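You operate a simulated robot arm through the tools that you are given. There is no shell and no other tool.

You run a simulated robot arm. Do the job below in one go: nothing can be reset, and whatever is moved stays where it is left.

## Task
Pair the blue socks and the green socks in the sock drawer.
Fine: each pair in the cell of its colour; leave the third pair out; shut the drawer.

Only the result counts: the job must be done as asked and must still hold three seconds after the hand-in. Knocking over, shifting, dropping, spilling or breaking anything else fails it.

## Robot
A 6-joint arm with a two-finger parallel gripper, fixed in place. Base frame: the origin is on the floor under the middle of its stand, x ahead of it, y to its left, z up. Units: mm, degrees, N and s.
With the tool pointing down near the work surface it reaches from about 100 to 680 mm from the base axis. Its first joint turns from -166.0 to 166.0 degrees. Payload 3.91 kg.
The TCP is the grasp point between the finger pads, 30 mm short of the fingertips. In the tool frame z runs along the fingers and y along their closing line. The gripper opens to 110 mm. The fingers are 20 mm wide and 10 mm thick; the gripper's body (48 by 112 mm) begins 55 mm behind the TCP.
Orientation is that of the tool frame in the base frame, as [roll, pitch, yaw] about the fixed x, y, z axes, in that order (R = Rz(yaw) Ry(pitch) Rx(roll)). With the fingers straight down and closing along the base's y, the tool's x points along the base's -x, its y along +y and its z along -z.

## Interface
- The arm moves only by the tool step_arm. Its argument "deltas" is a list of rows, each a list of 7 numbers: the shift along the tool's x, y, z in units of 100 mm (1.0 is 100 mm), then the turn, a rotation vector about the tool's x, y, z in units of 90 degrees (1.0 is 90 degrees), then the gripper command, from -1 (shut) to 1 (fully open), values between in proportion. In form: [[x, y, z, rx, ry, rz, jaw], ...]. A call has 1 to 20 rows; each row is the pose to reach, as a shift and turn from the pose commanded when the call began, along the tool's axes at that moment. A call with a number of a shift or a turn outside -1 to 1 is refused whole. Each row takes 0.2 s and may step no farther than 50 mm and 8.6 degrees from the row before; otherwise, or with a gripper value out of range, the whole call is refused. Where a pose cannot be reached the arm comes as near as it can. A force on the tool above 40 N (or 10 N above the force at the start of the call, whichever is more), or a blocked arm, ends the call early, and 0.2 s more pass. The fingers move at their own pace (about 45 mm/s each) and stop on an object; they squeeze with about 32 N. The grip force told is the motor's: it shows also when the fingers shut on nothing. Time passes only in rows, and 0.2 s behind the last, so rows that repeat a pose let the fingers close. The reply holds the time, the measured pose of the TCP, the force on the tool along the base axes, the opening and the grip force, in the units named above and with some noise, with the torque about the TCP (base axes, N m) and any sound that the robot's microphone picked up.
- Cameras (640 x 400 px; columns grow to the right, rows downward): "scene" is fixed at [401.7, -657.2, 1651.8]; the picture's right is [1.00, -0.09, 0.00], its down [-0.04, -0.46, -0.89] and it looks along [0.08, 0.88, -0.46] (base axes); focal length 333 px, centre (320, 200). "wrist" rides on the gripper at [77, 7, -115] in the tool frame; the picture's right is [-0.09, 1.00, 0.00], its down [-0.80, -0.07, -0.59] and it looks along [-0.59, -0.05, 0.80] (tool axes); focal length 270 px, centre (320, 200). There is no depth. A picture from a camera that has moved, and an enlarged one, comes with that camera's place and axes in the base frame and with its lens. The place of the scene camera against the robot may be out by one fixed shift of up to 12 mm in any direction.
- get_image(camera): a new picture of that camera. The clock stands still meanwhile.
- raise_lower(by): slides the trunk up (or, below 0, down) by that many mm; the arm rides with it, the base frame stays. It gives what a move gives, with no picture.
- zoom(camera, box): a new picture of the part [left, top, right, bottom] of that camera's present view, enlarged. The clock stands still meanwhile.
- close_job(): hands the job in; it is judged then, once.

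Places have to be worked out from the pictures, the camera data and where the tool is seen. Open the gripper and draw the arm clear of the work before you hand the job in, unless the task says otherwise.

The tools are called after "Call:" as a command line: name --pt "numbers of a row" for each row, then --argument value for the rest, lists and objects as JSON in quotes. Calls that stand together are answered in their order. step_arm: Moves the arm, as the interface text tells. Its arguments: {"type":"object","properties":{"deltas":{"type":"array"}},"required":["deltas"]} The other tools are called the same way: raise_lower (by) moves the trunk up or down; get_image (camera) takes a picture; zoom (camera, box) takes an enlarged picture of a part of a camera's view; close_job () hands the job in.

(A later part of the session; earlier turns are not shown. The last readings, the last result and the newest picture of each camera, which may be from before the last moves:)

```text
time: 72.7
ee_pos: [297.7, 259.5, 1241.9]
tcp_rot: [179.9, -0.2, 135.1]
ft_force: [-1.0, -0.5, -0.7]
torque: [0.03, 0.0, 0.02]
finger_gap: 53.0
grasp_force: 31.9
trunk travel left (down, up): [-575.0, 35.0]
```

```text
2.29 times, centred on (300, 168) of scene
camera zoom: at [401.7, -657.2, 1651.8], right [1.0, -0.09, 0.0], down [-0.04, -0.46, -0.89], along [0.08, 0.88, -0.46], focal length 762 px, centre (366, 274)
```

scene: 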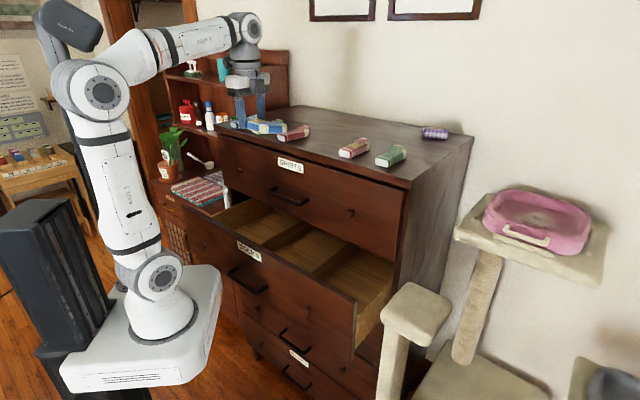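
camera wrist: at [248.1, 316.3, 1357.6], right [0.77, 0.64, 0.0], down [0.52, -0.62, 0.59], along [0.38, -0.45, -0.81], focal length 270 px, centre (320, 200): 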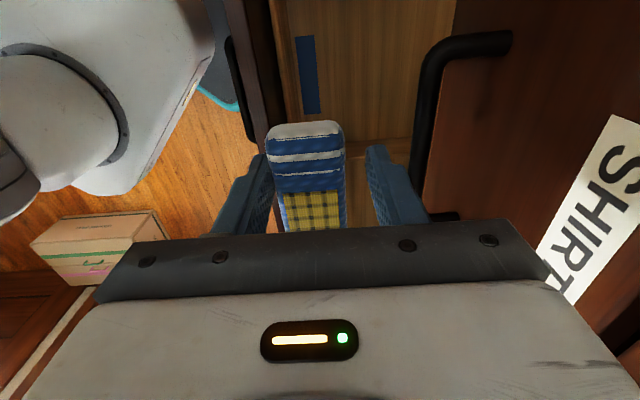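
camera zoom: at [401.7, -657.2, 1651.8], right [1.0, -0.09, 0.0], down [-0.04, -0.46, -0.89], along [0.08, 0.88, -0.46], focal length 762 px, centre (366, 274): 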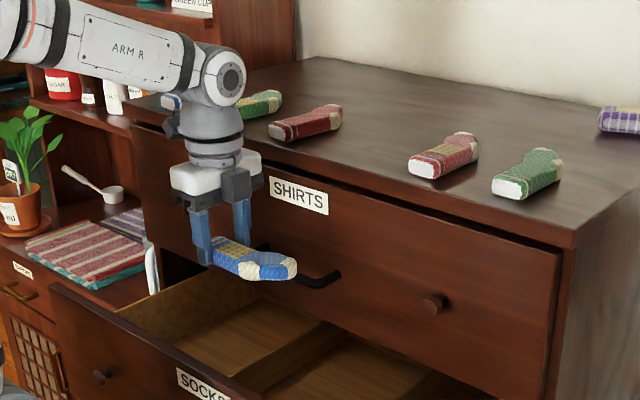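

The blue strip lies right below, at l≈48, confirming the cell. I lower another 100 mm, shifting 4 mm away from the SHIRTS handle.

Call:
step_arm --pt "0 -0.02 0.1 0 0 0 -1" --pt "0 -0.04 0.25 0 0 0 -1" --pt "0 -0.04 0.4 0 0 0 -1" --pt "0 -0.04 0.55 0 0 0 -1" --pt "0 -0.04 0.7 0 0 0 -1" --pt "0 -0.04 0.85 0 0 0 -1" --pt "0 -0.04 1.0 0 0 0 -1" --pt "0 -0.04 1.0 0 0 0 -1"

Call:
get_image --camera "wrist"

Call:
zoom --camera "scene" --box '[160, 80, 440, 255]'

```text
time: 74.5
ee_pos: [294.5, 256.6, 1141.5]
tcp_rot: [179.9, -0.3, 135.1]
ft_force: [0.1, -0.3, -0.8]
torque: [0.02, 0.01, 0.01]
finger_gap: 52.7
grasp_force: 31.4
trunk travel left (down, up): [-575.0, 35.0]
```

```text
taken
camera wrist: at [245.6, 314.5, 1257.5], right [0.77, 0.64, 0.0], down [0.52, -0.62, 0.59], along [0.38, -0.45, -0.81], focal length 270 px, centre (320, 200)
```

wrist: 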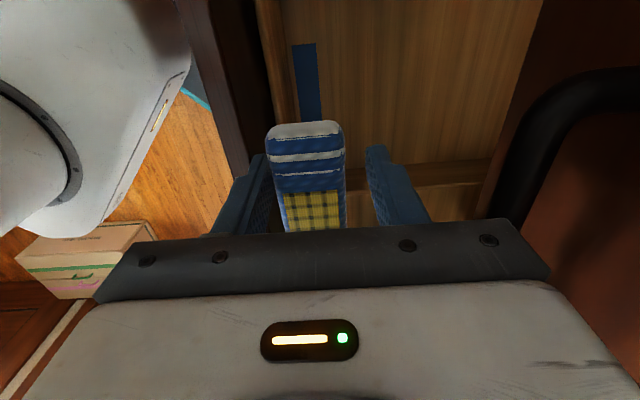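

```text
2.29 times, centred on (300, 168) of scene
camera zoom: at [401.7, -657.2, 1651.8], right [1.0, -0.09, 0.0], down [-0.04, -0.46, -0.89], along [0.08, 0.88, -0.46], focal length 762 px, centre (366, 274)
```

zoom: 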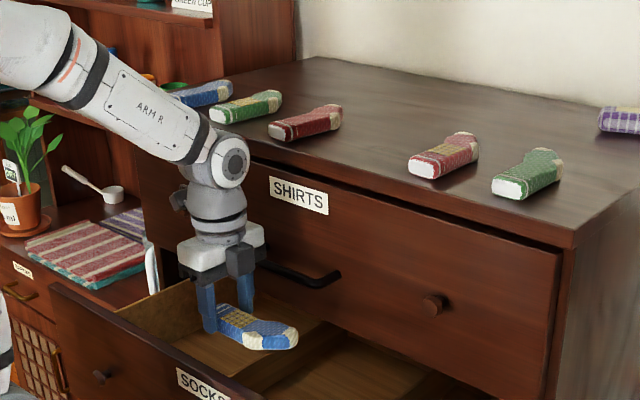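

All clear on both sides. I lower 100 mm more so that the gripper body passes below the SHIRTS handle.

Call:
step_arm --pt "0 0 0.1 0 0 0 -1" --pt "0 0 0.22 0 0 0 -1" --pt "0 0 0.34 0 0 0 -1" --pt "0 0 0.46 0 0 0 -1" --pt "0 0 0.58 0 0 0 -1" --pt "0 0 0.7 0 0 0 -1" --pt "0 0 0.82 0 0 0 -1" --pt "0 0 0.94 0 0 0 -1" --pt "0 0 1.0 0 0 0 -1" --pt "0 0 1.0 0 0 0 -1"

Call:
get_image --camera "wrist"

Call:
zoom --camera "scene" --box '[160, 80, 440, 255]'

```text
time: 76.7
ee_pos: [293.9, 256.5, 1040.8]
tcp_rot: [179.9, -0.3, 135.1]
ft_force: [0.7, -0.8, -0.1]
torque: [0.01, 0.03, 0.01]
finger_gap: 52.7
grasp_force: 31.5
trunk travel left (down, up): [-575.0, 35.0]
```

```text
taken
camera wrist: at [245.4, 314.2, 1157.2], right [0.77, 0.64, 0.0], down [0.52, -0.62, 0.59], along [0.38, -0.45, -0.81], focal length 270 px, centre (320, 200)
```

wrist: 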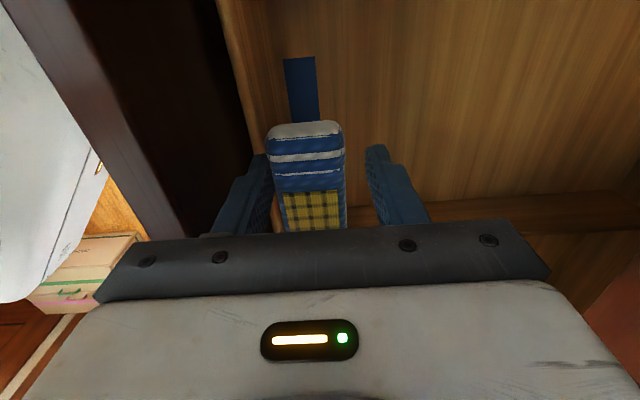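

```text
2.29 times, centred on (300, 168) of scene
camera zoom: at [401.7, -657.2, 1651.8], right [1.0, -0.09, 0.0], down [-0.04, -0.46, -0.89], along [0.08, 0.88, -0.46], focal length 762 px, centre (366, 274)
```

zoom: 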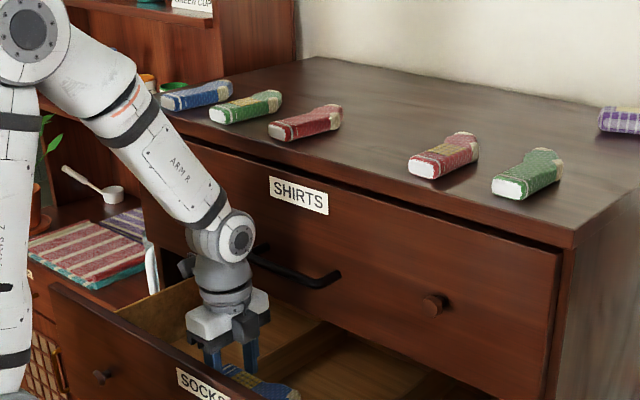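

The floor strip's parallax puts the drawer floor near z≈855–865. I lower 11 mm, shift to n≈402 for clearance from the panel, and continue down to z≈945.

Call:
step_arm --pt "0 0 0.06 0 0 0 -1" --pt "0 0 0.11 0 0 0 -1" --pt "0 0.06 0.11 0 0 0 -1" --pt "0 0.12 0.12 0 0 0 -1" --pt "0 0.12 0.2 0 0 0 -1" --pt "0 0.12 0.32 0 0 0 -1" --pt "0 0.12 0.44 0 0 0 -1" --pt "0 0.12 0.56 0 0 0 -1" --pt "0 0.12 0.68 0 0 0 -1" --pt "0 0.12 0.8 0 0 0 -1" --pt "0 0.12 0.92 0 0 0 -1" --pt "0 0.12 0.96 0 0 0 -1" --pt "0 0.12 0.96 0 0 0 -1"

Call:
get_image --camera "wrist"

Call:
zoom --camera "scene" --box '[160, 110, 400, 260]'

```text
time: 79.5
ee_pos: [302.8, 265.4, 945.3]
tcp_rot: [179.9, -0.3, 135.1]
ft_force: [-0.1, 0.0, -0.3]
torque: [0.0, -0.02, 0.0]
finger_gap: 52.9
grasp_force: 32.3
trunk travel left (down, up): [-575.0, 35.0]
```

```text
taken
camera wrist: at [254.2, 323.1, 1061.4], right [0.77, 0.64, 0.0], down [0.52, -0.62, 0.59], along [0.38, -0.45, -0.81], focal length 270 px, centre (320, 200)
```

wrist: 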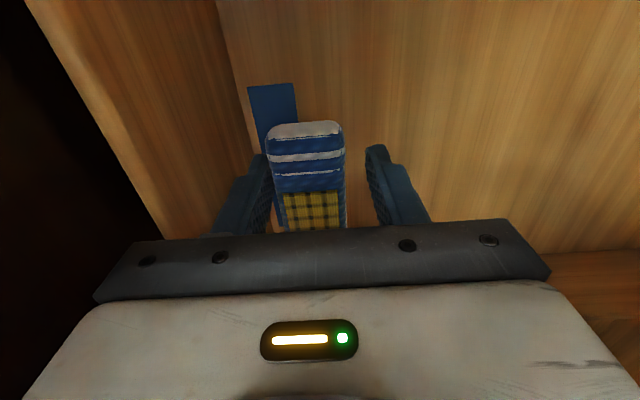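

```text
2.67 times, centred on (280, 185) of scene
camera zoom: at [401.7, -657.2, 1651.8], right [1.0, -0.09, 0.0], down [-0.04, -0.46, -0.89], along [0.08, 0.88, -0.46], focal length 889 px, centre (427, 240)
```

zoom: 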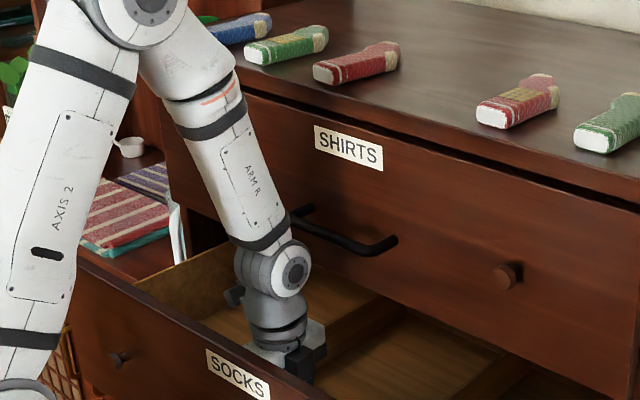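

The sock is inside the blue cell, ahead of the strip. The floor is near z≈870, so it should touch at TCP ≈905. I go down 22 mm, move 28 mm deeper, then continue down slowly.

Call:
step_arm --pt "0 0 0.08 0 0 0 -1" --pt "0 0 0.16 0 0 0 -1" --pt "0 0 0.22 0 0 0 -1" --pt "0 0.08 0.22 0 0 0 -1" --pt "0 0.16 0.22 0 0 0 -1" --pt "0 0.24 0.22 0 0 0 -1" --pt "0 0.28 0.22 0 0 0 -1" --pt "0 0.28 0.22 0 0 0 -1"

Call:
get_image --camera "wrist"

Call:
zoom --camera "scene" --box '[200, 130, 360, 230]'

```text
time: 80.2
ee_pos: [303.4, 265.2, 934.3]
tcp_rot: [179.8, -0.3, 135.2]
ft_force: [-2.0, -1.6, 20.8]
torque: [-1.14, 0.39, -0.04]
finger_gap: 52.8
grasp_force: 32.0
trunk travel left (down, up): [-575.0, 35.0]
stopped in row 3: the force on the tool passed its limit at 49 N (the readings are from after the stop); the commanded pose is now the measured one
```

```text
taken
camera wrist: at [254.0, 323.2, 1049.2], right [0.76, 0.64, 0.0], down [0.52, -0.62, 0.59], along [0.38, -0.45, -0.81], focal length 270 px, centre (320, 200)
```

wrist: 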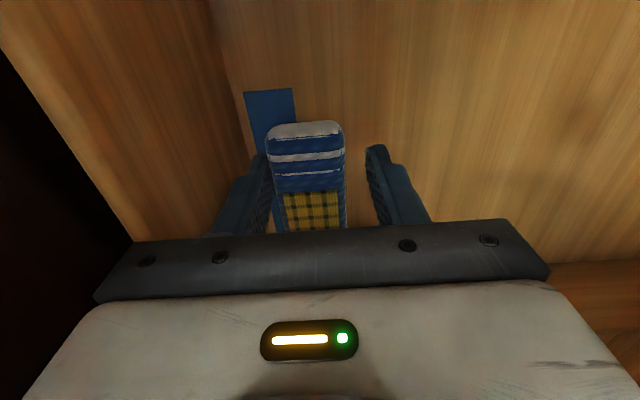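

```text
4.00 times, centred on (280, 180) of scene
camera zoom: at [401.7, -657.2, 1651.8], right [1.0, -0.09, 0.0], down [-0.04, -0.46, -0.89], along [0.08, 0.88, -0.46], focal length 1333 px, centre (480, 280)
```

zoom: 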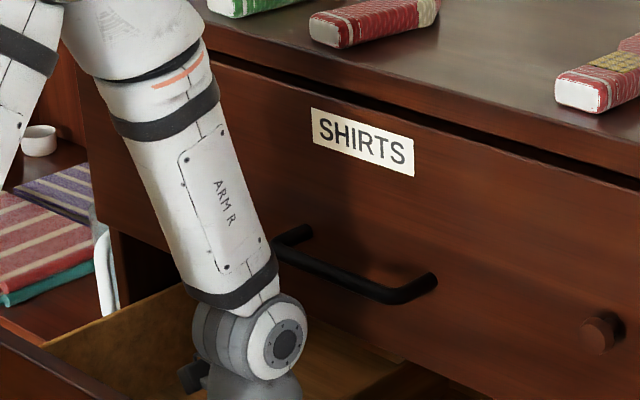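

The torque shows the contact is at the gripper body's edge on the panel side: there is an inner lip at n≈350 with its top at z≈989. I lift 5 mm, move 22 mm deeper, and go on down.

Call:
step_arm --pt "0 0 -0.05 0 0 0 -1" --pt "0 0.07 -0.05 0 0 0 -1" --pt "0 0.14 -0.05 0 0 0 -1" --pt "0 0.22 -0.05 0 0 0 -1" --pt "0 0.22 -0.05 0 0 0 -1"

Call:
step_arm --pt "0 0 0.05 0 0 0 -1" --pt "0 0 0.1 0 0 0 -1" --pt "0 0 0.15 0 0 0 -1" --pt "0 0 0.2 0 0 0 -1" --pt "0 0 0.2 0 0 0 -1"

Call:
zoom --camera "scene" --box '[200, 130, 360, 230]'

Call:
get_image --camera "wrist"

```text
time: 81.4
ee_pos: [318.9, 282.7, 938.2]
tcp_rot: [179.8, -0.3, 135.2]
ft_force: [0.1, -0.3, -0.1]
torque: [0.01, 0.02, 0.0]
finger_gap: 52.9
grasp_force: 31.9
trunk travel left (down, up): [-575.0, 35.0]
```

```text
time: 82.6
ee_pos: [318.6, 282.5, 918.6]
tcp_rot: [179.7, -0.3, 135.2]
ft_force: [0.1, -0.1, -0.5]
torque: [0.03, 0.04, -0.02]
finger_gap: 52.8
grasp_force: 32.0
trunk travel left (down, up): [-575.0, 35.0]
```

```text
4.00 times, centred on (280, 180) of scene
camera zoom: at [401.7, -657.2, 1651.8], right [1.0, -0.09, 0.0], down [-0.04, -0.46, -0.89], along [0.08, 0.88, -0.46], focal length 1333 px, centre (480, 280)
```

zoom: 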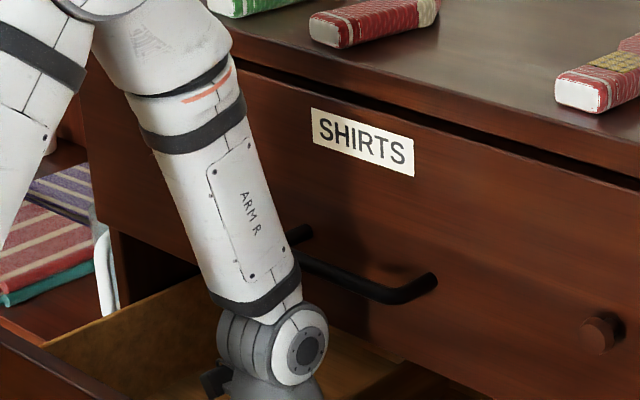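

```text
taken
camera wrist: at [269.8, 339.3, 1033.0], right [0.76, 0.64, 0.0], down [0.52, -0.62, 0.59], along [0.38, -0.45, -0.81], focal length 270 px, centre (320, 200)
```

wrist: 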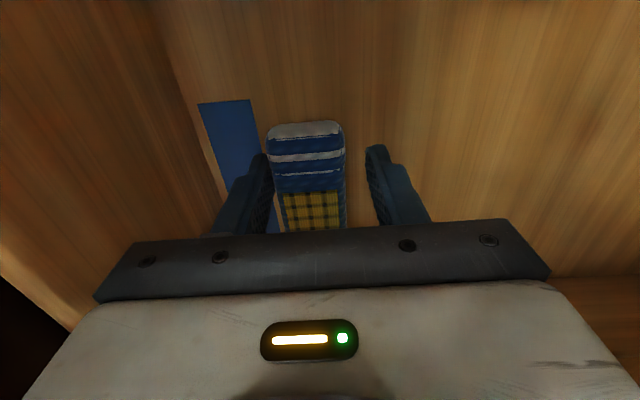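

No contact yet. I lower in 2–3 mm steps until the sock meets the floor.

Call:
step_arm --pt "0 0 0.03 0 0 0 -1" --pt "0 0 0.06 0 0 0 -1" --pt "0 0 0.09 0 0 0 -1" --pt "0 0 0.11 0 0 0 -1" --pt "0 0 0.11 0 0 0 -1"

Call:
get_image --camera "wrist"

```text
time: 83.8
ee_pos: [319.6, 281.8, 907.3]
tcp_rot: [179.5, -0.3, 135.2]
ft_force: [-0.9, 1.3, 33.2]
torque: [-0.43, 0.24, 0.04]
finger_gap: 52.8
grasp_force: 31.8
trunk travel left (down, up): [-575.0, 35.0]
```

```text
taken
camera wrist: at [269.6, 339.3, 1023.5], right [0.76, 0.64, 0.01], down [0.52, -0.62, 0.59], along [0.39, -0.45, -0.81], focal length 270 px, centre (320, 200)
```

wrist: 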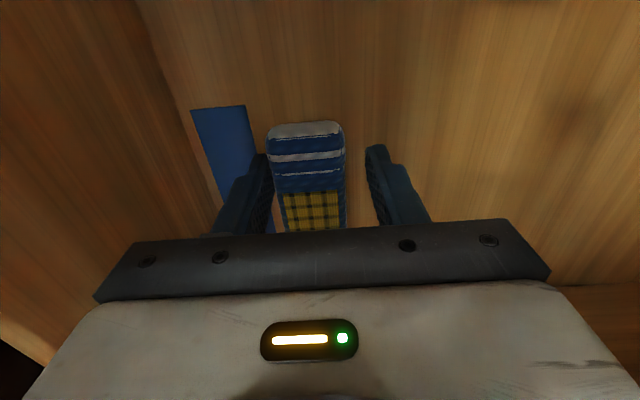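

The sock rests on the floor (33 N up). I relieve 3 mm and open the jaws.

Call:
step_arm --pt "0 0 -0.03 0 0 0 -1" --pt "0 0 -0.03 0 0 0 -0.2" --pt "0 0 -0.03 0 0 0 0.1" --pt "0 0 -0.03 0 0 0 0.31" --pt "0 0 -0.03 0 0 0 0.31" --pt "0 0 -0.03 0 0 0 0.31"

Call:
get_image --camera "wrist"

```text
time: 85.2
ee_pos: [319.2, 282.1, 908.2]
tcp_rot: [179.8, -0.3, 135.2]
ft_force: [0.4, 0.2, -0.1]
torque: [0.01, 0.02, 0.0]
finger_gap: 71.9
grasp_force: 0.1
trunk travel left (down, up): [-575.0, 35.0]
```

```text
taken
camera wrist: at [270.6, 339.5, 1024.8], right [0.76, 0.64, 0.0], down [0.52, -0.62, 0.59], along [0.38, -0.45, -0.81], focal length 270 px, centre (320, 200)
```

wrist: 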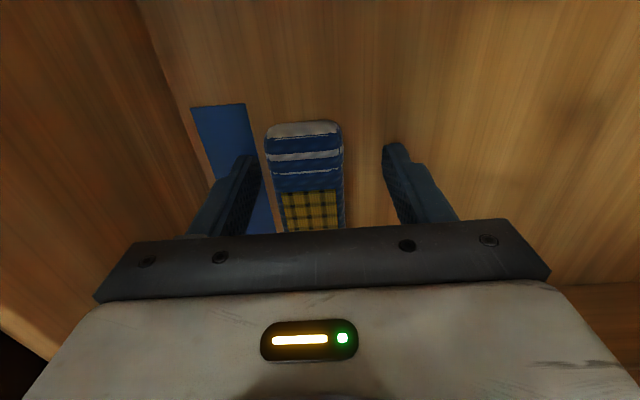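

The blue patched sock lies flat in the blue cell. I retreat along the reverse path, first up clear of the sock, then back from the SHIRTS handle and up.

Call:
step_arm --pt "0 0 -0.1 0 0 0 0.31" --pt "0 0 -0.2 0 0 0 0.31" --pt "0 0 -0.32 0 0 0 0.31" --pt "0 -0.1 -0.37 0 0 0 0.31" --pt "0 -0.18 -0.42 0 0 0 0.09" --pt "0 -0.23 -0.52 0 0 0 0.09" --pt "0 -0.23 -0.65 0 0 0 0.09" --pt "0 -0.23 -0.8 0 0 0 0.09" --pt "0 -0.23 -0.95 0 0 0 0.09" --pt "0 -0.23 -0.95 0 0 0 0.09"

Call:
get_image --camera "wrist"

```text
time: 87.4
ee_pos: [303.5, 266.4, 1004.6]
tcp_rot: [179.7, -0.3, 135.2]
ft_force: [0.0, 0.0, -0.1]
torque: [0.01, 0.01, -0.02]
finger_gap: 59.9
grasp_force: 0.0
trunk travel left (down, up): [-575.0, 35.0]
```

```text
taken
camera wrist: at [253.6, 323.5, 1120.7], right [0.76, 0.64, 0.0], down [0.52, -0.62, 0.59], along [0.38, -0.45, -0.81], focal length 270 px, centre (320, 200)
```

wrist: 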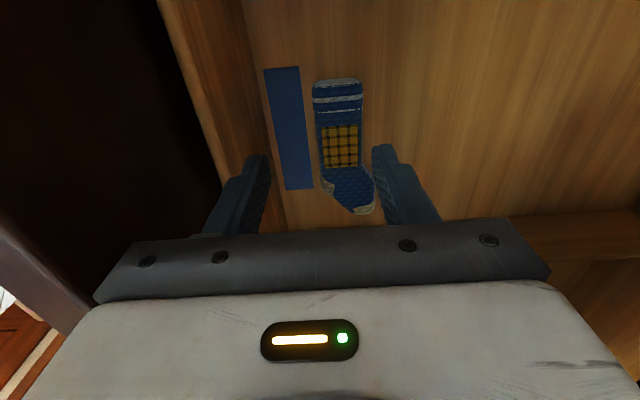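

The sock lies neatly beside the blue strip. I continue up, shifting back from the handle at the right height.

Call:
step_arm --pt "0 0 -0.13 0 0 0 0.09" --pt "0 0 -0.26 0 0 0 0.09" --pt "0 -0.07 -0.28 0 0 0 0.09" --pt "0 -0.14 -0.31 0 0 0 0.09" --pt "0 -0.15 -0.45 0 0 0 0.09" --pt "0 -0.15 -0.6 0 0 0 0.09" --pt "0 -0.15 -0.8 0 0 0 0.09" --pt "0 -0.15 -1.0 0 0 0 0.09" --pt "0 -0.15 -1.0 0 0 0 0.09"

Call:
step_arm --pt "0 0 -0.2 0 0 0 0.09" --pt "0 0 -0.5 0 0 0 0.09" --pt "0 0 -0.8 0 0 0 0.09" --pt "0 0 -1.0 0 0 0 0.09" --pt "0 0 -1.0 0 0 0 0.09"

Call:
step_arm --pt "0 0 -0.2 0 0 0 0.36" --pt "0 0 -0.5 0 0 0 0.36" --pt "0 0 -0.8 0 0 0 0.36" --pt "0 0 -1.0 0 0 0 0.36" --pt "0 0 -1.0 0 0 0 0.36"

```text
time: 89.4
ee_pos: [292.1, 254.8, 1104.0]
tcp_rot: [179.8, -0.3, 135.2]
ft_force: [-0.3, -0.6, -1.0]
torque: [0.04, 0.03, 0.04]
finger_gap: 60.1
grasp_force: 0.0
trunk travel left (down, up): [-575.0, 35.0]
```

```text
time: 90.6
ee_pos: [292.9, 253.3, 1204.9]
tcp_rot: [179.7, -0.2, 135.2]
ft_force: [-0.4, 0.4, -0.3]
torque: [0.03, -0.04, -0.01]
finger_gap: 59.9
grasp_force: 0.1
trunk travel left (down, up): [-575.0, 35.0]
```

```text
time: 91.8
ee_pos: [294.0, 253.4, 1304.6]
tcp_rot: [179.9, -0.3, 135.1]
ft_force: [-0.4, -1.1, -0.4]
torque: [0.01, -0.04, 0.02]
finger_gap: 74.8
grasp_force: 0.0
trunk travel left (down, up): [-575.0, 35.0]
```

I rise further while turning the tool back by 90°.

Call:
step_arm --pt "0 0 -0.15 0 0 0 0.36" --pt "0 0 -0.3 0 0 -0.09 0.36" --pt "0 0 -0.45 0 0 -0.18 0.36" --pt "0 0 -0.6 0 0 -0.27 0.36" --pt "0 0 -0.75 0 0 -0.36 0.36" --pt "0 0 -0.9 0 0 -0.45 0.36" --pt "0 0 -1.0 0 0 -0.54 0.36" --pt "0 0 -1.0 0 0 -0.63 0.36" --pt "0 0 -1.0 0 0 -0.72 0.36" --pt "0 0 -1.0 0 0 -0.81 0.36" --pt "0 0 -1.0 0 0 -0.9 0.36" --pt "0 0 -1.0 0 0 -0.96 0.36" --pt "0 0 -1.0 0 0 -0.96 0.36"

```text
time: 94.6
ee_pos: [292.7, 252.5, 1404.7]
tcp_rot: [179.7, 0.2, -138.4]
ft_force: [-0.2, 0.6, -0.7]
torque: [0.02, 0.0, -0.01]
finger_gap: 75.0
grasp_force: 0.0
trunk travel left (down, up): [-575.0, 35.0]
```

Now I move toward the blue plain sock at the far left, in three stages at z≈1450.

Call:
step_arm --pt "-0.05 0.1 -0.15 0 0 0 0.36" --pt "-0.15 0.25 -0.3 0 0 0 0.36" --pt "-0.25 0.45 -0.45 0 0 0 0.36" --pt "-0.35 0.65 -0.45 0 0 0 0.36" --pt "-0.47 0.79 -0.45 0 0 0 0.36"

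Call:
step_arm --pt "-0.12 0.2 0 0 0 0 0.36" --pt "-0.24 0.4 0 0 0 0 0.36" --pt "-0.36 0.6 0 0 0 0 0.36" --pt "-0.47 0.79 0 0 0 0 0.36" --pt "-0.47 0.79 0 0 0 0 0.36"

Call:
get_image --camera "wrist"

Call:
get_image --camera "scene"

```text
time: 95.8
ee_pos: [278.4, 342.9, 1449.3]
tcp_rot: [179.7, 0.3, -138.5]
ft_force: [1.0, 0.4, 0.5]
torque: [0.0, 0.02, 0.02]
finger_gap: 74.5
grasp_force: 0.1
trunk travel left (down, up): [-575.0, 35.0]
```

```text
time: 97.0
ee_pos: [259.4, 433.0, 1453.5]
tcp_rot: [179.7, 0.2, -138.4]
ft_force: [0.6, -0.5, 0.7]
torque: [0.0, 0.02, -0.01]
finger_gap: 75.1
grasp_force: 0.1
trunk travel left (down, up): [-575.0, 35.0]
```

```text
taken
camera wrist: at [197.8, 384.5, 1567.9], right [-0.59, 0.8, 0.01], down [0.65, 0.47, 0.6], along [0.48, 0.36, -0.8], focal length 270 px, centre (320, 200)
```

wrist: 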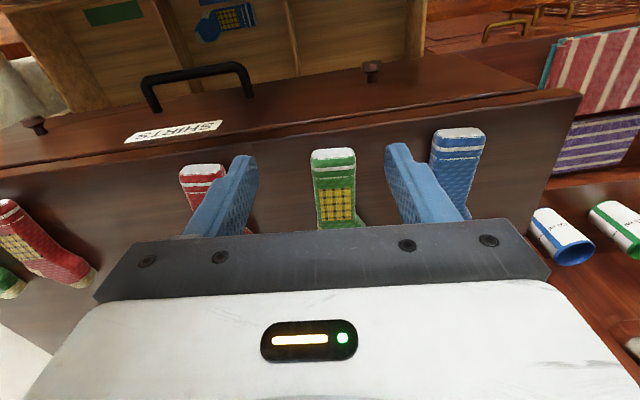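

```text
taken
```

scene: 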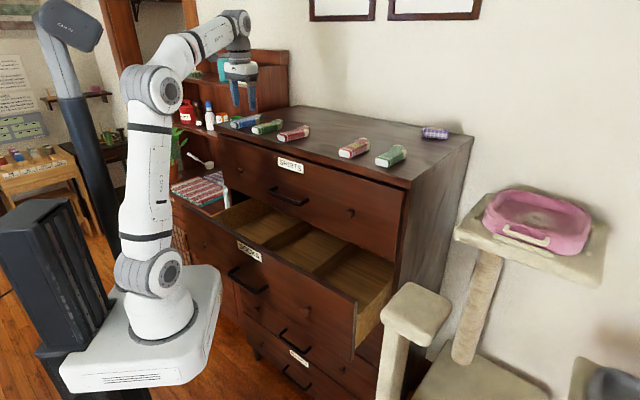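

The blue plain sock's leg is about 119 mm to the right of the tool and 52 mm ahead. I move over it.

Call:
step_arm --pt "-0.1 0.2 0 0 0 0 0.36" --pt "-0.2 0.4 0 0 0 0 0.36" --pt "-0.35 0.6 0.1 0 0 0 0.36" --pt "-0.5 0.8 0.2 0 0 0 0.36" --pt "-0.65 1.0 0.3 0 0 0 0.36" --pt "-0.65 1.0 0.3 0 0 0 0.36"

Call:
get_image --camera "wrist"

Call:
zoom --camera "scene" --box '[160, 70, 360, 195]'

```text
time: 98.4
ee_pos: [241.6, 549.6, 1422.6]
tcp_rot: [179.6, 0.3, -138.4]
ft_force: [0.0, -0.2, -0.4]
torque: [0.0, -0.03, -0.01]
finger_gap: 74.9
grasp_force: 0.1
trunk travel left (down, up): [-575.0, 35.0]
```

```text
taken
camera wrist: at [178.3, 501.7, 1538.3], right [-0.59, 0.8, 0.01], down [0.65, 0.47, 0.6], along [0.48, 0.36, -0.8], focal length 270 px, centre (320, 200)
```

wrist: 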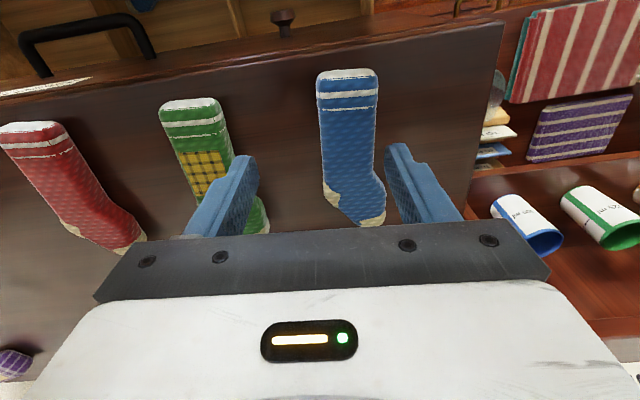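

```text
3.20 times, centred on (260, 132) of scene
camera zoom: at [401.7, -657.2, 1651.8], right [1.0, -0.09, 0.0], down [-0.04, -0.46, -0.89], along [0.08, 0.88, -0.46], focal length 1066 px, centre (512, 416)
```

zoom: 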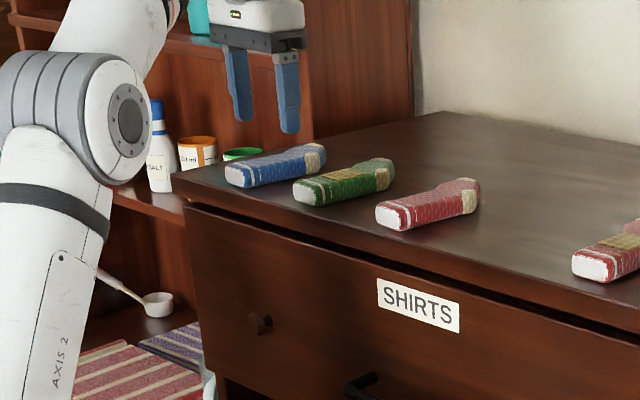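

The leg lies parallel to the tool, 21 mm right of the tool line. I shift 27 mm right (leg plus foot bulge) and 9 mm outward, then descend beside it.

Call:
step_arm --pt "-0.05 0.14 0 0 0 0 0.36" --pt "-0.09 0.27 0 0 0 0 0.36" --pt "-0.09 0.27 0.15 0 0 0 0.36" --pt "-0.09 0.27 0.3 0 0 0 0.36" --pt "-0.09 0.27 0.42 0 0 0 0.36" --pt "-0.09 0.27 0.48 0 0 0 0.36" --pt "-0.09 0.27 0.48 0 0 0 0.36"

Call:
get_image --camera "wrist"

Call:
zoom --camera "scene" --box '[190, 90, 310, 165]'

```text
time: 100.0
ee_pos: [230.9, 577.1, 1374.0]
tcp_rot: [179.7, 0.2, -138.4]
ft_force: [0.3, -0.3, -1.1]
torque: [0.03, -0.01, 0.03]
finger_gap: 74.7
grasp_force: 0.1
trunk travel left (down, up): [-575.0, 35.0]
```

```text
taken
camera wrist: at [168.7, 529.7, 1488.5], right [-0.6, 0.8, 0.0], down [0.65, 0.47, 0.6], along [0.48, 0.36, -0.8], focal length 270 px, centre (320, 200)
```

wrist: 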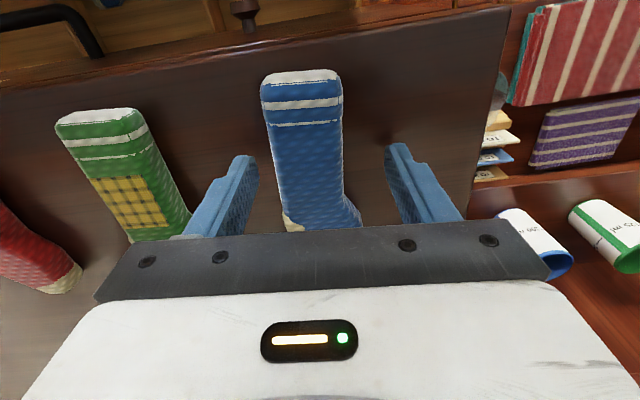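

```text
5.33 times, centred on (250, 128) of scene
camera zoom: at [401.7, -657.2, 1651.8], right [1.0, -0.09, 0.0], down [-0.04, -0.46, -0.89], along [0.08, 0.88, -0.46], focal length 1777 px, centre (693, 587)
```

zoom: 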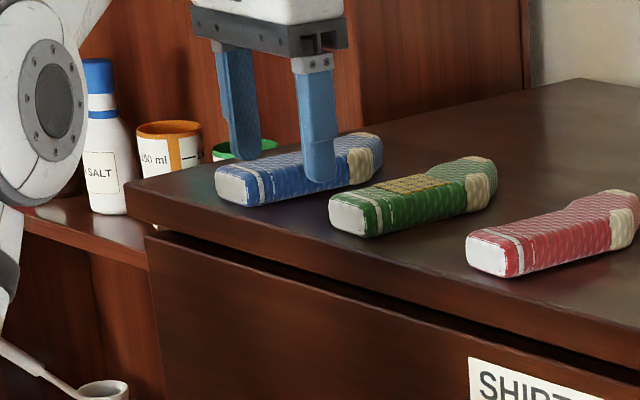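

Alignment is good, with clear space to the green sock. I descend the last 14 mm and close.

Call:
step_arm --pt "0 0 0.04 0 0 0 0.36" --pt "0 0 0.08 0 0 0 0.36" --pt "0 0 0.12 0 0 0 0.36" --pt "0 0 0.13 0 0 0 0.36" --pt "0 0 0.13 0 0 0 0.1" --pt "0 0 0.13 0 0 0 -0.2" --pt "0 0 0.13 0 0 0 -0.6" --pt "0 0 0.13 0 0 0 -1" --pt "0 0 0.13 0 0 0 -1" --pt "0 0 0.13 0 0 0 -1"

Call:
get_image --camera "wrist"

```text
time: 102.2
ee_pos: [230.7, 577.4, 1360.1]
tcp_rot: [179.6, 0.2, -138.4]
ft_force: [2.6, -1.1, 4.7]
torque: [-0.17, -0.2, 0.03]
finger_gap: 52.8
grasp_force: 31.4
trunk travel left (down, up): [-575.0, 35.0]
```

```text
taken
camera wrist: at [168.6, 529.0, 1475.4], right [-0.6, 0.8, 0.01], down [0.65, 0.47, 0.6], along [0.48, 0.36, -0.8], focal length 270 px, centre (320, 200)
```

wrist: 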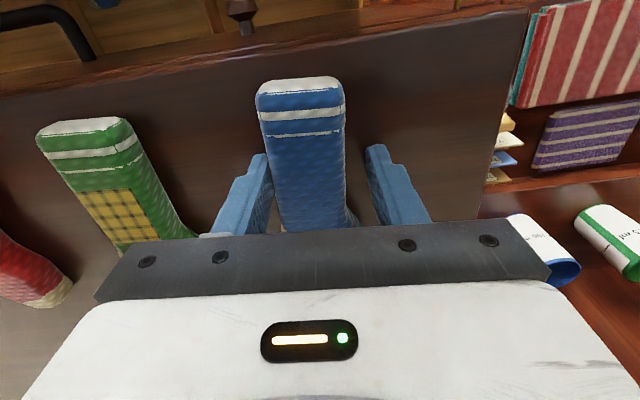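

Gripped at 52.8 mm as before. I lift 85 mm and check.

Call:
step_arm --pt "0 0 -0.1 0 0 0 -1" --pt "0 0 -0.25 0 0 0 -1" --pt "0 0 -0.45 0 0 0 -1" --pt "0 0 -0.65 0 0 0 -1" --pt "0 0 -0.85 0 0 0 -1" --pt "0 0 -0.85 0 0 0 -1"

Call:
zoom --camera "scene" --box '[160, 60, 400, 210]'

```text
time: 103.6
ee_pos: [226.7, 568.3, 1433.5]
tcp_rot: [179.8, 0.4, -138.4]
ft_force: [0.0, 0.1, 0.5]
torque: [0.0, -0.01, 0.0]
finger_gap: 52.9
grasp_force: 31.9
out of reach, approached as far as the arm can: row 5, 6
trunk travel left (down, up): [-575.0, 35.0]
```

```text
2.67 times, centred on (280, 135) of scene
camera zoom: at [401.7, -657.2, 1651.8], right [1.0, -0.09, 0.0], down [-0.04, -0.46, -0.89], along [0.08, 0.88, -0.46], focal length 889 px, centre (427, 373)
```

zoom: 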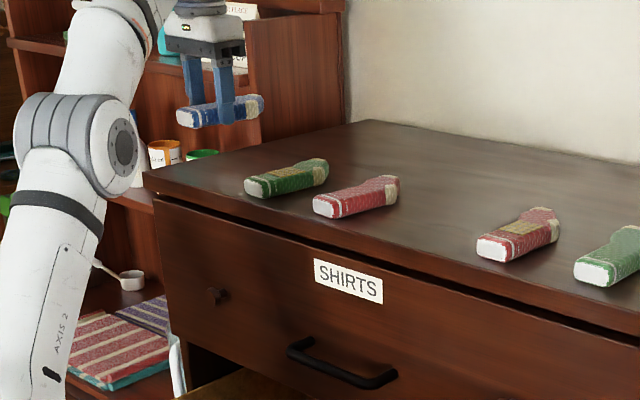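

The blue sock is in the jaws; the arm is near its height limit here but clear. I carry it back over the front edge, then turn and move over the drawer.

Call:
step_arm --pt "0.15 -0.05 0 0 0 0 -1" --pt "0.35 -0.15 0 0 0 0 -1" --pt "0.55 -0.3 0 0 0 0 -1" --pt "0.75 -0.45 0 0 0 0 -1" --pt "0.9 -0.6 0 0 0 0 -1" --pt "0.9 -0.6 0 0 0 0 -1"

Call:
step_arm --pt "0.08 -0.12 -0.02 0 0 0.065 -1" --pt "0.16 -0.24 -0.04 0 0 0.13 -1" --pt "0.24 -0.36 -0.06 0 0 0.195 -1" --pt "0.32 -0.48 -0.08 0 0 0.26 -1" --pt "0.4 -0.6 -0.1 0 0 0.325 -1" --pt "0.48 -0.72 -0.1 0 0 0.39 -1" --pt "0.56 -0.84 -0.1 0 0 0.455 -1" --pt "0.64 -0.96 -0.1 0 0 0.52 -1" --pt "0.64 -0.96 -0.1 0 0 0.52 -1"

Call:
get_image --camera "scene"

```text
time: 105.0
ee_pos: [199.4, 461.4, 1432.5]
tcp_rot: [179.7, 0.2, -138.3]
ft_force: [0.3, 0.9, -0.2]
torque: [0.0, 0.01, 0.03]
finger_gap: 52.7
grasp_force: 32.3
trunk travel left (down, up): [-575.0, 35.0]
```

```text
time: 107.0
ee_pos: [214.5, 348.4, 1444.0]
tcp_rot: [179.7, 0.0, 174.7]
ft_force: [0.2, -0.2, -0.9]
torque: [-0.01, -0.02, 0.01]
finger_gap: 52.5
grasp_force: 32.0
trunk travel left (down, up): [-575.0, 35.0]
```

```text
taken
```

scene: 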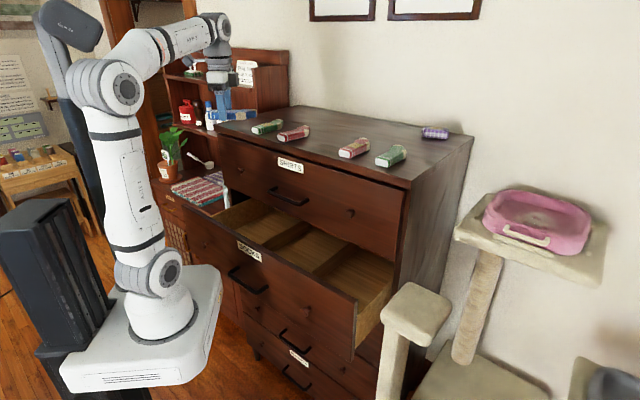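

Next stage: I complete the turn and move over the blue cell.

Call:
step_arm --pt "-0.14 -0.13 0 0 0 0.063 -1" --pt "-0.28 -0.27 0 0 0 0.126 -1" --pt "-0.42 -0.41 0 0 0 0.189 -1" --pt "-0.57 -0.55 0 0 0 0.252 -1" --pt "-0.71 -0.69 0 0 0 0.315 -1" --pt "-0.86 -0.82 0 0 0 0.378 -1" --pt "-1.0 -0.96 0 0 0 0.441 -1" --pt "-1.0 -0.96 0 0 0 0.441 -1"

Call:
get_image --camera "wrist"

```text
time: 108.8
ee_pos: [304.4, 241.6, 1440.3]
tcp_rot: [179.7, -0.3, 135.0]
ft_force: [0.7, 0.3, 0.3]
torque: [-0.01, -0.02, 0.01]
finger_gap: 52.9
grasp_force: 32.2
trunk travel left (down, up): [-575.0, 35.0]
```

```text
taken
camera wrist: at [255.1, 298.5, 1556.5], right [0.77, 0.64, 0.0], down [0.52, -0.62, 0.59], along [0.38, -0.45, -0.81], focal length 270 px, centre (320, 200)
```

wrist: 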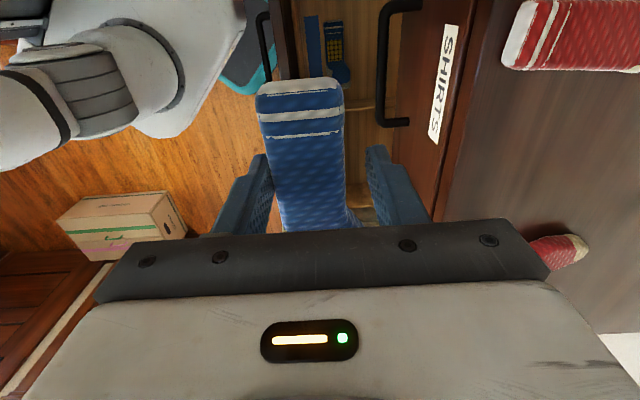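

The sock is over the blue cell. Since the first one lies at n≈398–452 and the side-by-side room is too narrow for the gripper, I will lay this one flat on top of its mate as a stacked pair. I descend along the proven path.

Call:
step_arm --pt "0 0.04 0.15 0 0 0 -1" --pt "0 0.04 0.35 0 0 0 -1" --pt "0 0.04 0.55 0 0 0 -1" --pt "0 0.04 0.75 0 0 0 -1" --pt "0 0.04 0.95 0 0 0 -1" --pt "0 0.04 1.0 0 0 0 -1"

Call:
step_arm --pt "0 0 0.15 0 0 0 -1" --pt "0 0 0.35 0 0 0 -1" --pt "0 0 0.55 0 0 0 -1" --pt "0 0 0.75 0 0 0 -1" --pt "0 0 0.95 0 0 0 -1" --pt "0 0 1.0 0 0 0 -1"

Call:
step_arm --pt "0 0 0.1 0 0 0 -1" --pt "0 0 0.25 0 0 0 -1" --pt "0 0 0.4 0 0 0 -1" --pt "0 0 0.55 0 0 0 -1" --pt "0 0 0.7 0 0 0 -1" --pt "0 0 0.85 0 0 0 -1" --pt "0 0 1.0 0 0 0 -1" --pt "0 0 1.0 0 0 0 -1"

Call:
get_image --camera "wrist"

```text
time: 110.2
ee_pos: [305.1, 246.8, 1340.7]
tcp_rot: [179.9, -0.3, 135.0]
ft_force: [-0.3, 0.2, 0.1]
torque: [0.02, -0.03, 0.01]
finger_gap: 52.8
grasp_force: 32.4
trunk travel left (down, up): [-575.0, 35.0]
```

```text
time: 111.6
ee_pos: [307.5, 246.5, 1242.0]
tcp_rot: [179.8, -0.3, 135.1]
ft_force: [0.2, -0.3, -0.2]
torque: [0.02, -0.01, 0.01]
finger_gap: 52.8
grasp_force: 32.2
trunk travel left (down, up): [-575.0, 35.0]
```

```text
time: 113.4
ee_pos: [306.3, 246.3, 1141.4]
tcp_rot: [179.8, -0.3, 135.0]
ft_force: [-0.8, 0.0, -0.3]
torque: [0.0, -0.01, -0.03]
finger_gap: 53.0
grasp_force: 32.0
trunk travel left (down, up): [-575.0, 35.0]
```

```text
taken
camera wrist: at [258.1, 303.6, 1256.7], right [0.77, 0.64, 0.0], down [0.52, -0.62, 0.59], along [0.38, -0.45, -0.81], focal length 270 px, centre (320, 200)
```

wrist: 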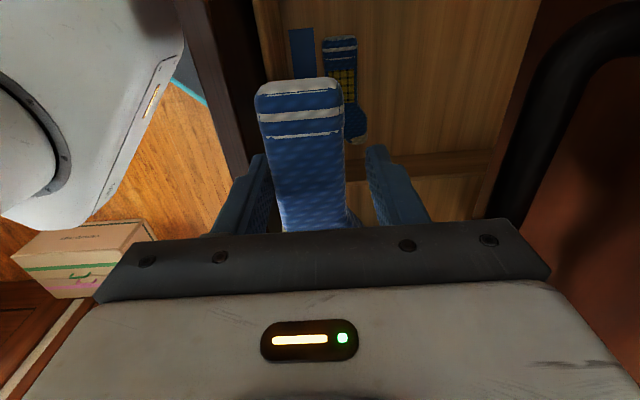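

The first sock is visible below at l≈3–128. I shift 6 mm to match and continue down past the handle level.

Call:
step_arm --pt "-0.06 -0.01 0.1 0 0 0 -1" --pt "-0.06 -0.01 0.22 0 0 0 -1" --pt "-0.06 -0.01 0.34 0 0 0 -1" --pt "-0.06 -0.01 0.46 0 0 0 -1" --pt "-0.06 -0.01 0.58 0 0 0 -1" --pt "-0.06 -0.01 0.7 0 0 0 -1" --pt "-0.06 -0.01 0.82 0 0 0 -1" --pt "-0.06 -0.01 0.94 0 0 0 -1" --pt "-0.06 -0.01 1.0 0 0 0 -1" --pt "-0.06 -0.01 1.0 0 0 0 -1"

Call:
step_arm --pt "0 0 0.06 0 0 0 -1" --pt "0 0 0.11 0 0 0 -1" --pt "0 0.06 0.11 0 0 0 -1" --pt "0 0.13 0.12 0 0 0 -1" --pt "0 0.13 0.2 0 0 0 -1" --pt "0 0.13 0.32 0 0 0 -1" --pt "0 0.13 0.44 0 0 0 -1" --pt "0 0.13 0.56 0 0 0 -1" --pt "0 0.13 0.68 0 0 0 -1" --pt "0 0.13 0.8 0 0 0 -1" --pt "0 0.13 0.88 0 0 0 -1" --pt "0 0.13 0.92 0 0 0 -1" --pt "0 0.13 0.92 0 0 0 -1"

Call:
get_image --camera "wrist"

```text
time: 115.6
ee_pos: [312.1, 243.9, 1042.5]
tcp_rot: [179.7, -0.2, 135.2]
ft_force: [0.0, -0.1, -0.5]
torque: [-0.03, -0.03, -0.02]
finger_gap: 52.8
grasp_force: 32.0
trunk travel left (down, up): [-575.0, 35.0]
```

```text
time: 118.4
ee_pos: [321.0, 251.9, 949.7]
tcp_rot: [179.7, -0.4, 135.2]
ft_force: [-0.1, 0.2, -0.7]
torque: [0.01, 0.0, -0.01]
finger_gap: 52.6
grasp_force: 31.3
trunk travel left (down, up): [-575.0, 35.0]
```

```text
taken
camera wrist: at [271.7, 309.5, 1065.4], right [0.77, 0.64, 0.0], down [0.52, -0.62, 0.59], along [0.38, -0.45, -0.81], focal length 270 px, centre (320, 200)
```

wrist: 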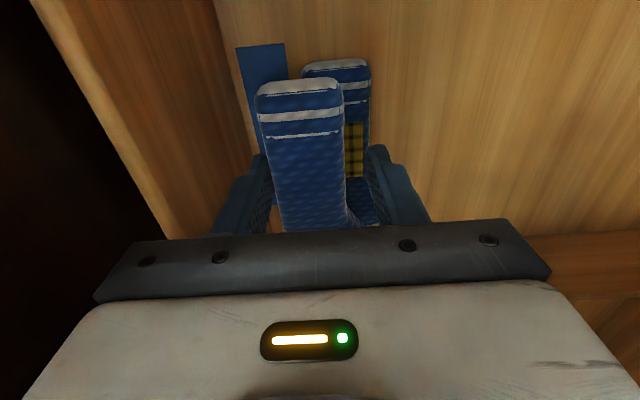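

The mate shows 20 mm deeper. I shift in two small stages (staying clear of the lip and of the SHIRTS handle) to n≈421 at z≈941.

Call:
step_arm --pt "0 0.04 0 0 0 0 -1" --pt "0 0.08 0 0 0 0 -1" --pt "0 0.08 0.04 0 0 0 -1" --pt "0 0.08 0.08 0 0 0 -1" --pt "0 0.12 0.085 0 0 0 -1" --pt "0 0.16 0.085 0 0 0 -1" --pt "0 0.16 0.085 0 0 0 -1"

Call:
get_image --camera "wrist"

```text
time: 120.0
ee_pos: [331.3, 264.5, 941.0]
tcp_rot: [179.8, -0.3, 135.1]
ft_force: [-0.1, 0.5, -0.4]
torque: [-0.02, 0.0, 0.0]
finger_gap: 52.6
grasp_force: 32.3
trunk travel left (down, up): [-575.0, 35.0]
```

```text
taken
camera wrist: at [282.4, 321.2, 1057.1], right [0.77, 0.64, 0.0], down [0.52, -0.62, 0.59], along [0.38, -0.45, -0.81], focal length 270 px, centre (320, 200)
```

wrist: 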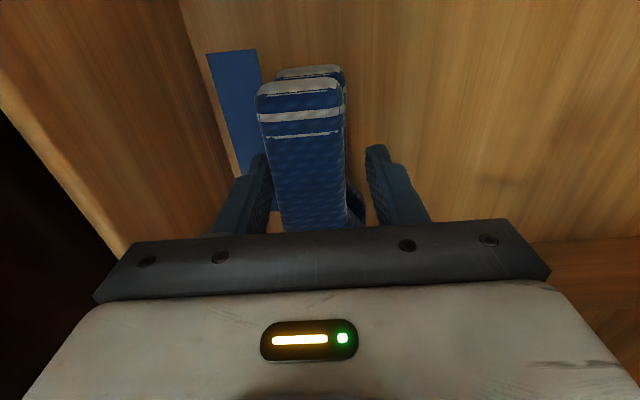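

The sock is right above its mate. I lower in 2 mm steps until contact.

Call:
step_arm --pt "0 0 0.02 0 0 0 -1" --pt "0 0 0.04 0 0 0 -1" --pt "0 0 0.06 0 0 0 -1" --pt "0 0 0.06 0 0 0 -1"

```text
time: 121.0
ee_pos: [331.2, 264.0, 934.7]
tcp_rot: [179.8, -0.3, 135.1]
ft_force: [-0.8, -0.1, 0.4]
torque: [0.02, 0.01, 0.02]
finger_gap: 52.7
grasp_force: 32.2
trunk travel left (down, up): [-575.0, 35.0]
```

Call:
step_arm --pt "0 0 0.02 0 0 0 -1" --pt "0 0 0.035 0 0 0 -1" --pt "0 0 0.05 0 0 0 -1" --pt "0 0 0.05 0 0 0 -1"

```text
time: 122.0
ee_pos: [331.5, 263.2, 930.2]
tcp_rot: [179.8, -0.3, 135.1]
ft_force: [0.0, -0.1, -0.7]
torque: [0.0, -0.01, -0.01]
finger_gap: 52.7
grasp_force: 32.0
trunk travel left (down, up): [-575.0, 35.0]
```

Still no contact at 930. I continue down in 2 mm steps.

Call:
step_arm --pt "0 0 0.02 0 0 0 -1" --pt "0 0 0.035 0 0 0 -1" --pt "0 0 0.05 0 0 0 -1" --pt "0 0 0.05 0 0 0 -1"

Call:
get_image --camera "wrist"

```text
time: 123.0
ee_pos: [330.9, 263.0, 926.7]
tcp_rot: [179.5, -0.3, 135.1]
ft_force: [-2.0, 1.2, 34.3]
torque: [-0.27, -0.26, 0.06]
finger_gap: 52.7
grasp_force: 32.5
trunk travel left (down, up): [-575.0, 35.0]
```

```text
taken
camera wrist: at [282.1, 320.4, 1043.1], right [0.77, 0.64, 0.01], down [0.52, -0.62, 0.59], along [0.39, -0.45, -0.81], focal length 270 px, centre (320, 200)
```

wrist: 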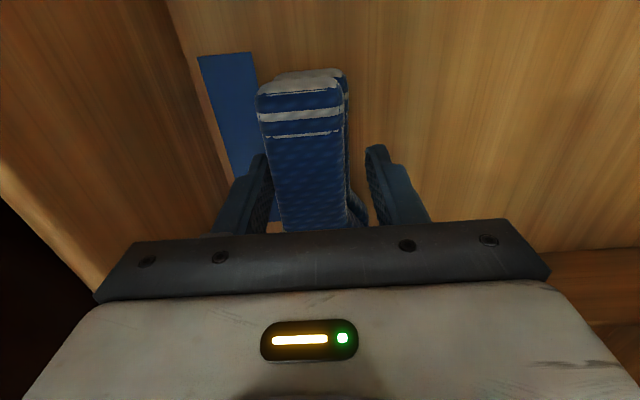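

Contact at z≈928. I relieve 3 mm and open the jaws.

Call:
step_arm --pt "0 0 -0.03 0 0 0 -1" --pt "0 0 -0.03 0 0 0 -0.03" --pt "0 0 -0.03 0 0 0 0.1" --pt "0 0 -0.03 0 0 0 0.2" --pt "0 0 -0.03 0 0 0 0.31" --pt "0 0 -0.03 0 0 0 0.31"

Call:
get_image --camera "wrist"

```text
time: 124.4
ee_pos: [332.5, 264.8, 927.3]
tcp_rot: [179.8, -0.3, 135.1]
ft_force: [0.9, -0.5, 0.0]
torque: [0.04, 0.0, 0.0]
finger_gap: 72.2
grasp_force: 0.1
trunk travel left (down, up): [-575.0, 35.0]
```

```text
taken
camera wrist: at [283.0, 320.7, 1043.9], right [0.77, 0.64, 0.0], down [0.52, -0.62, 0.59], along [0.38, -0.45, -0.81], focal length 270 px, centre (320, 200)
```

wrist: 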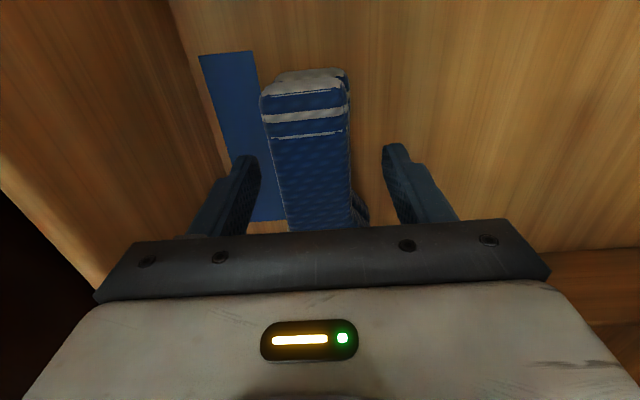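

The second blue sock rests flat on the first. I retreat up and back as before.

Call:
step_arm --pt "0 0 -0.06 0 0 0 0.31" --pt "0 0 -0.13 0 0 0 0.31" --pt "0 -0.07 -0.18 0 0 0 0.31" --pt "0 -0.14 -0.24 0 0 0 0.31" --pt "0 -0.19 -0.33 0 0 0 0.2" --pt "0 -0.19 -0.45 0 0 0 0.09" --pt "0 -0.19 -0.6 0 0 0 0.09" --pt "0 -0.19 -0.75 0 0 0 0.09" --pt "0 -0.19 -0.75 0 0 0 0.09"

Call:
get_image --camera "wrist"

```text
time: 126.4
ee_pos: [318.4, 250.9, 1003.3]
tcp_rot: [179.8, -0.2, 135.1]
ft_force: [-0.6, -0.7, 0.2]
torque: [0.03, 0.0, -0.01]
finger_gap: 60.0
grasp_force: 0.0
trunk travel left (down, up): [-575.0, 35.0]
```

```text
taken
camera wrist: at [269.3, 307.0, 1118.7], right [0.77, 0.64, 0.0], down [0.52, -0.62, 0.59], along [0.38, -0.45, -0.81], focal length 270 px, centre (320, 200)
```

wrist: 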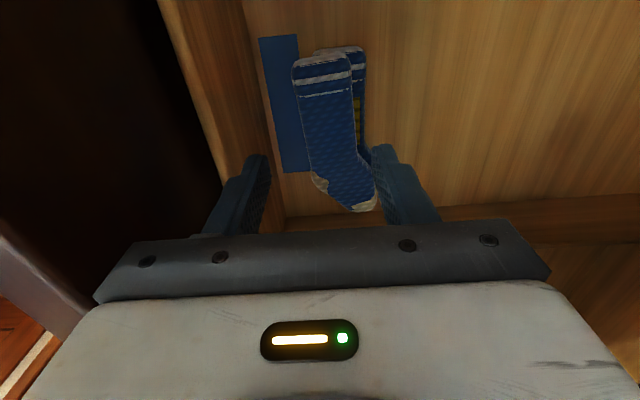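

Both blue socks lie together in the blue cell. I zoom in to check that the upper one is flat.

Call:
zoom --camera "wrist" --box '[230, 20, 430, 240]'

Call:
step_arm --pt "0 0 -0.13 0 0 0 0.09" --pt "0 0 -0.27 0 0 0 0.09" --pt "0 -0.07 -0.29 0 0 0 0.09" --pt "0 -0.14 -0.32 0 0 0 0.09" --pt "0 -0.15 -0.45 0 0 0 0.09" --pt "0 -0.15 -0.6 0 0 0 0.09" --pt "0 -0.15 -0.8 0 0 0 0.09" --pt "0 -0.15 -1.0 0 0 0 0.09" --pt "0 -0.15 -1.0 0 0 0 0.09"

```text
1.82 times, centred on (330, 130) of wrist
camera zoom: at [269.3, 307.0, 1118.7], right [0.77, 0.64, 0.0], down [0.52, -0.62, 0.59], along [0.38, -0.45, -0.81], focal length 491 px, centre (302, 327)
```

zoom: 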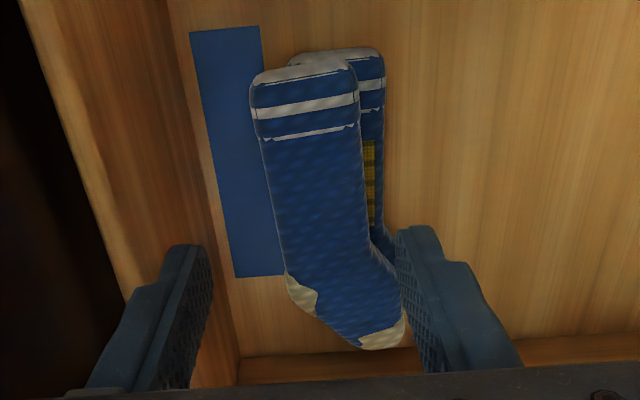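

```text
time: 128.4
ee_pos: [308.0, 239.2, 1101.9]
tcp_rot: [179.9, -0.3, 135.1]
ft_force: [-0.4, 0.2, 0.9]
torque: [-0.02, -0.03, -0.02]
finger_gap: 60.3
grasp_force: 0.0
trunk travel left (down, up): [-575.0, 35.0]
```

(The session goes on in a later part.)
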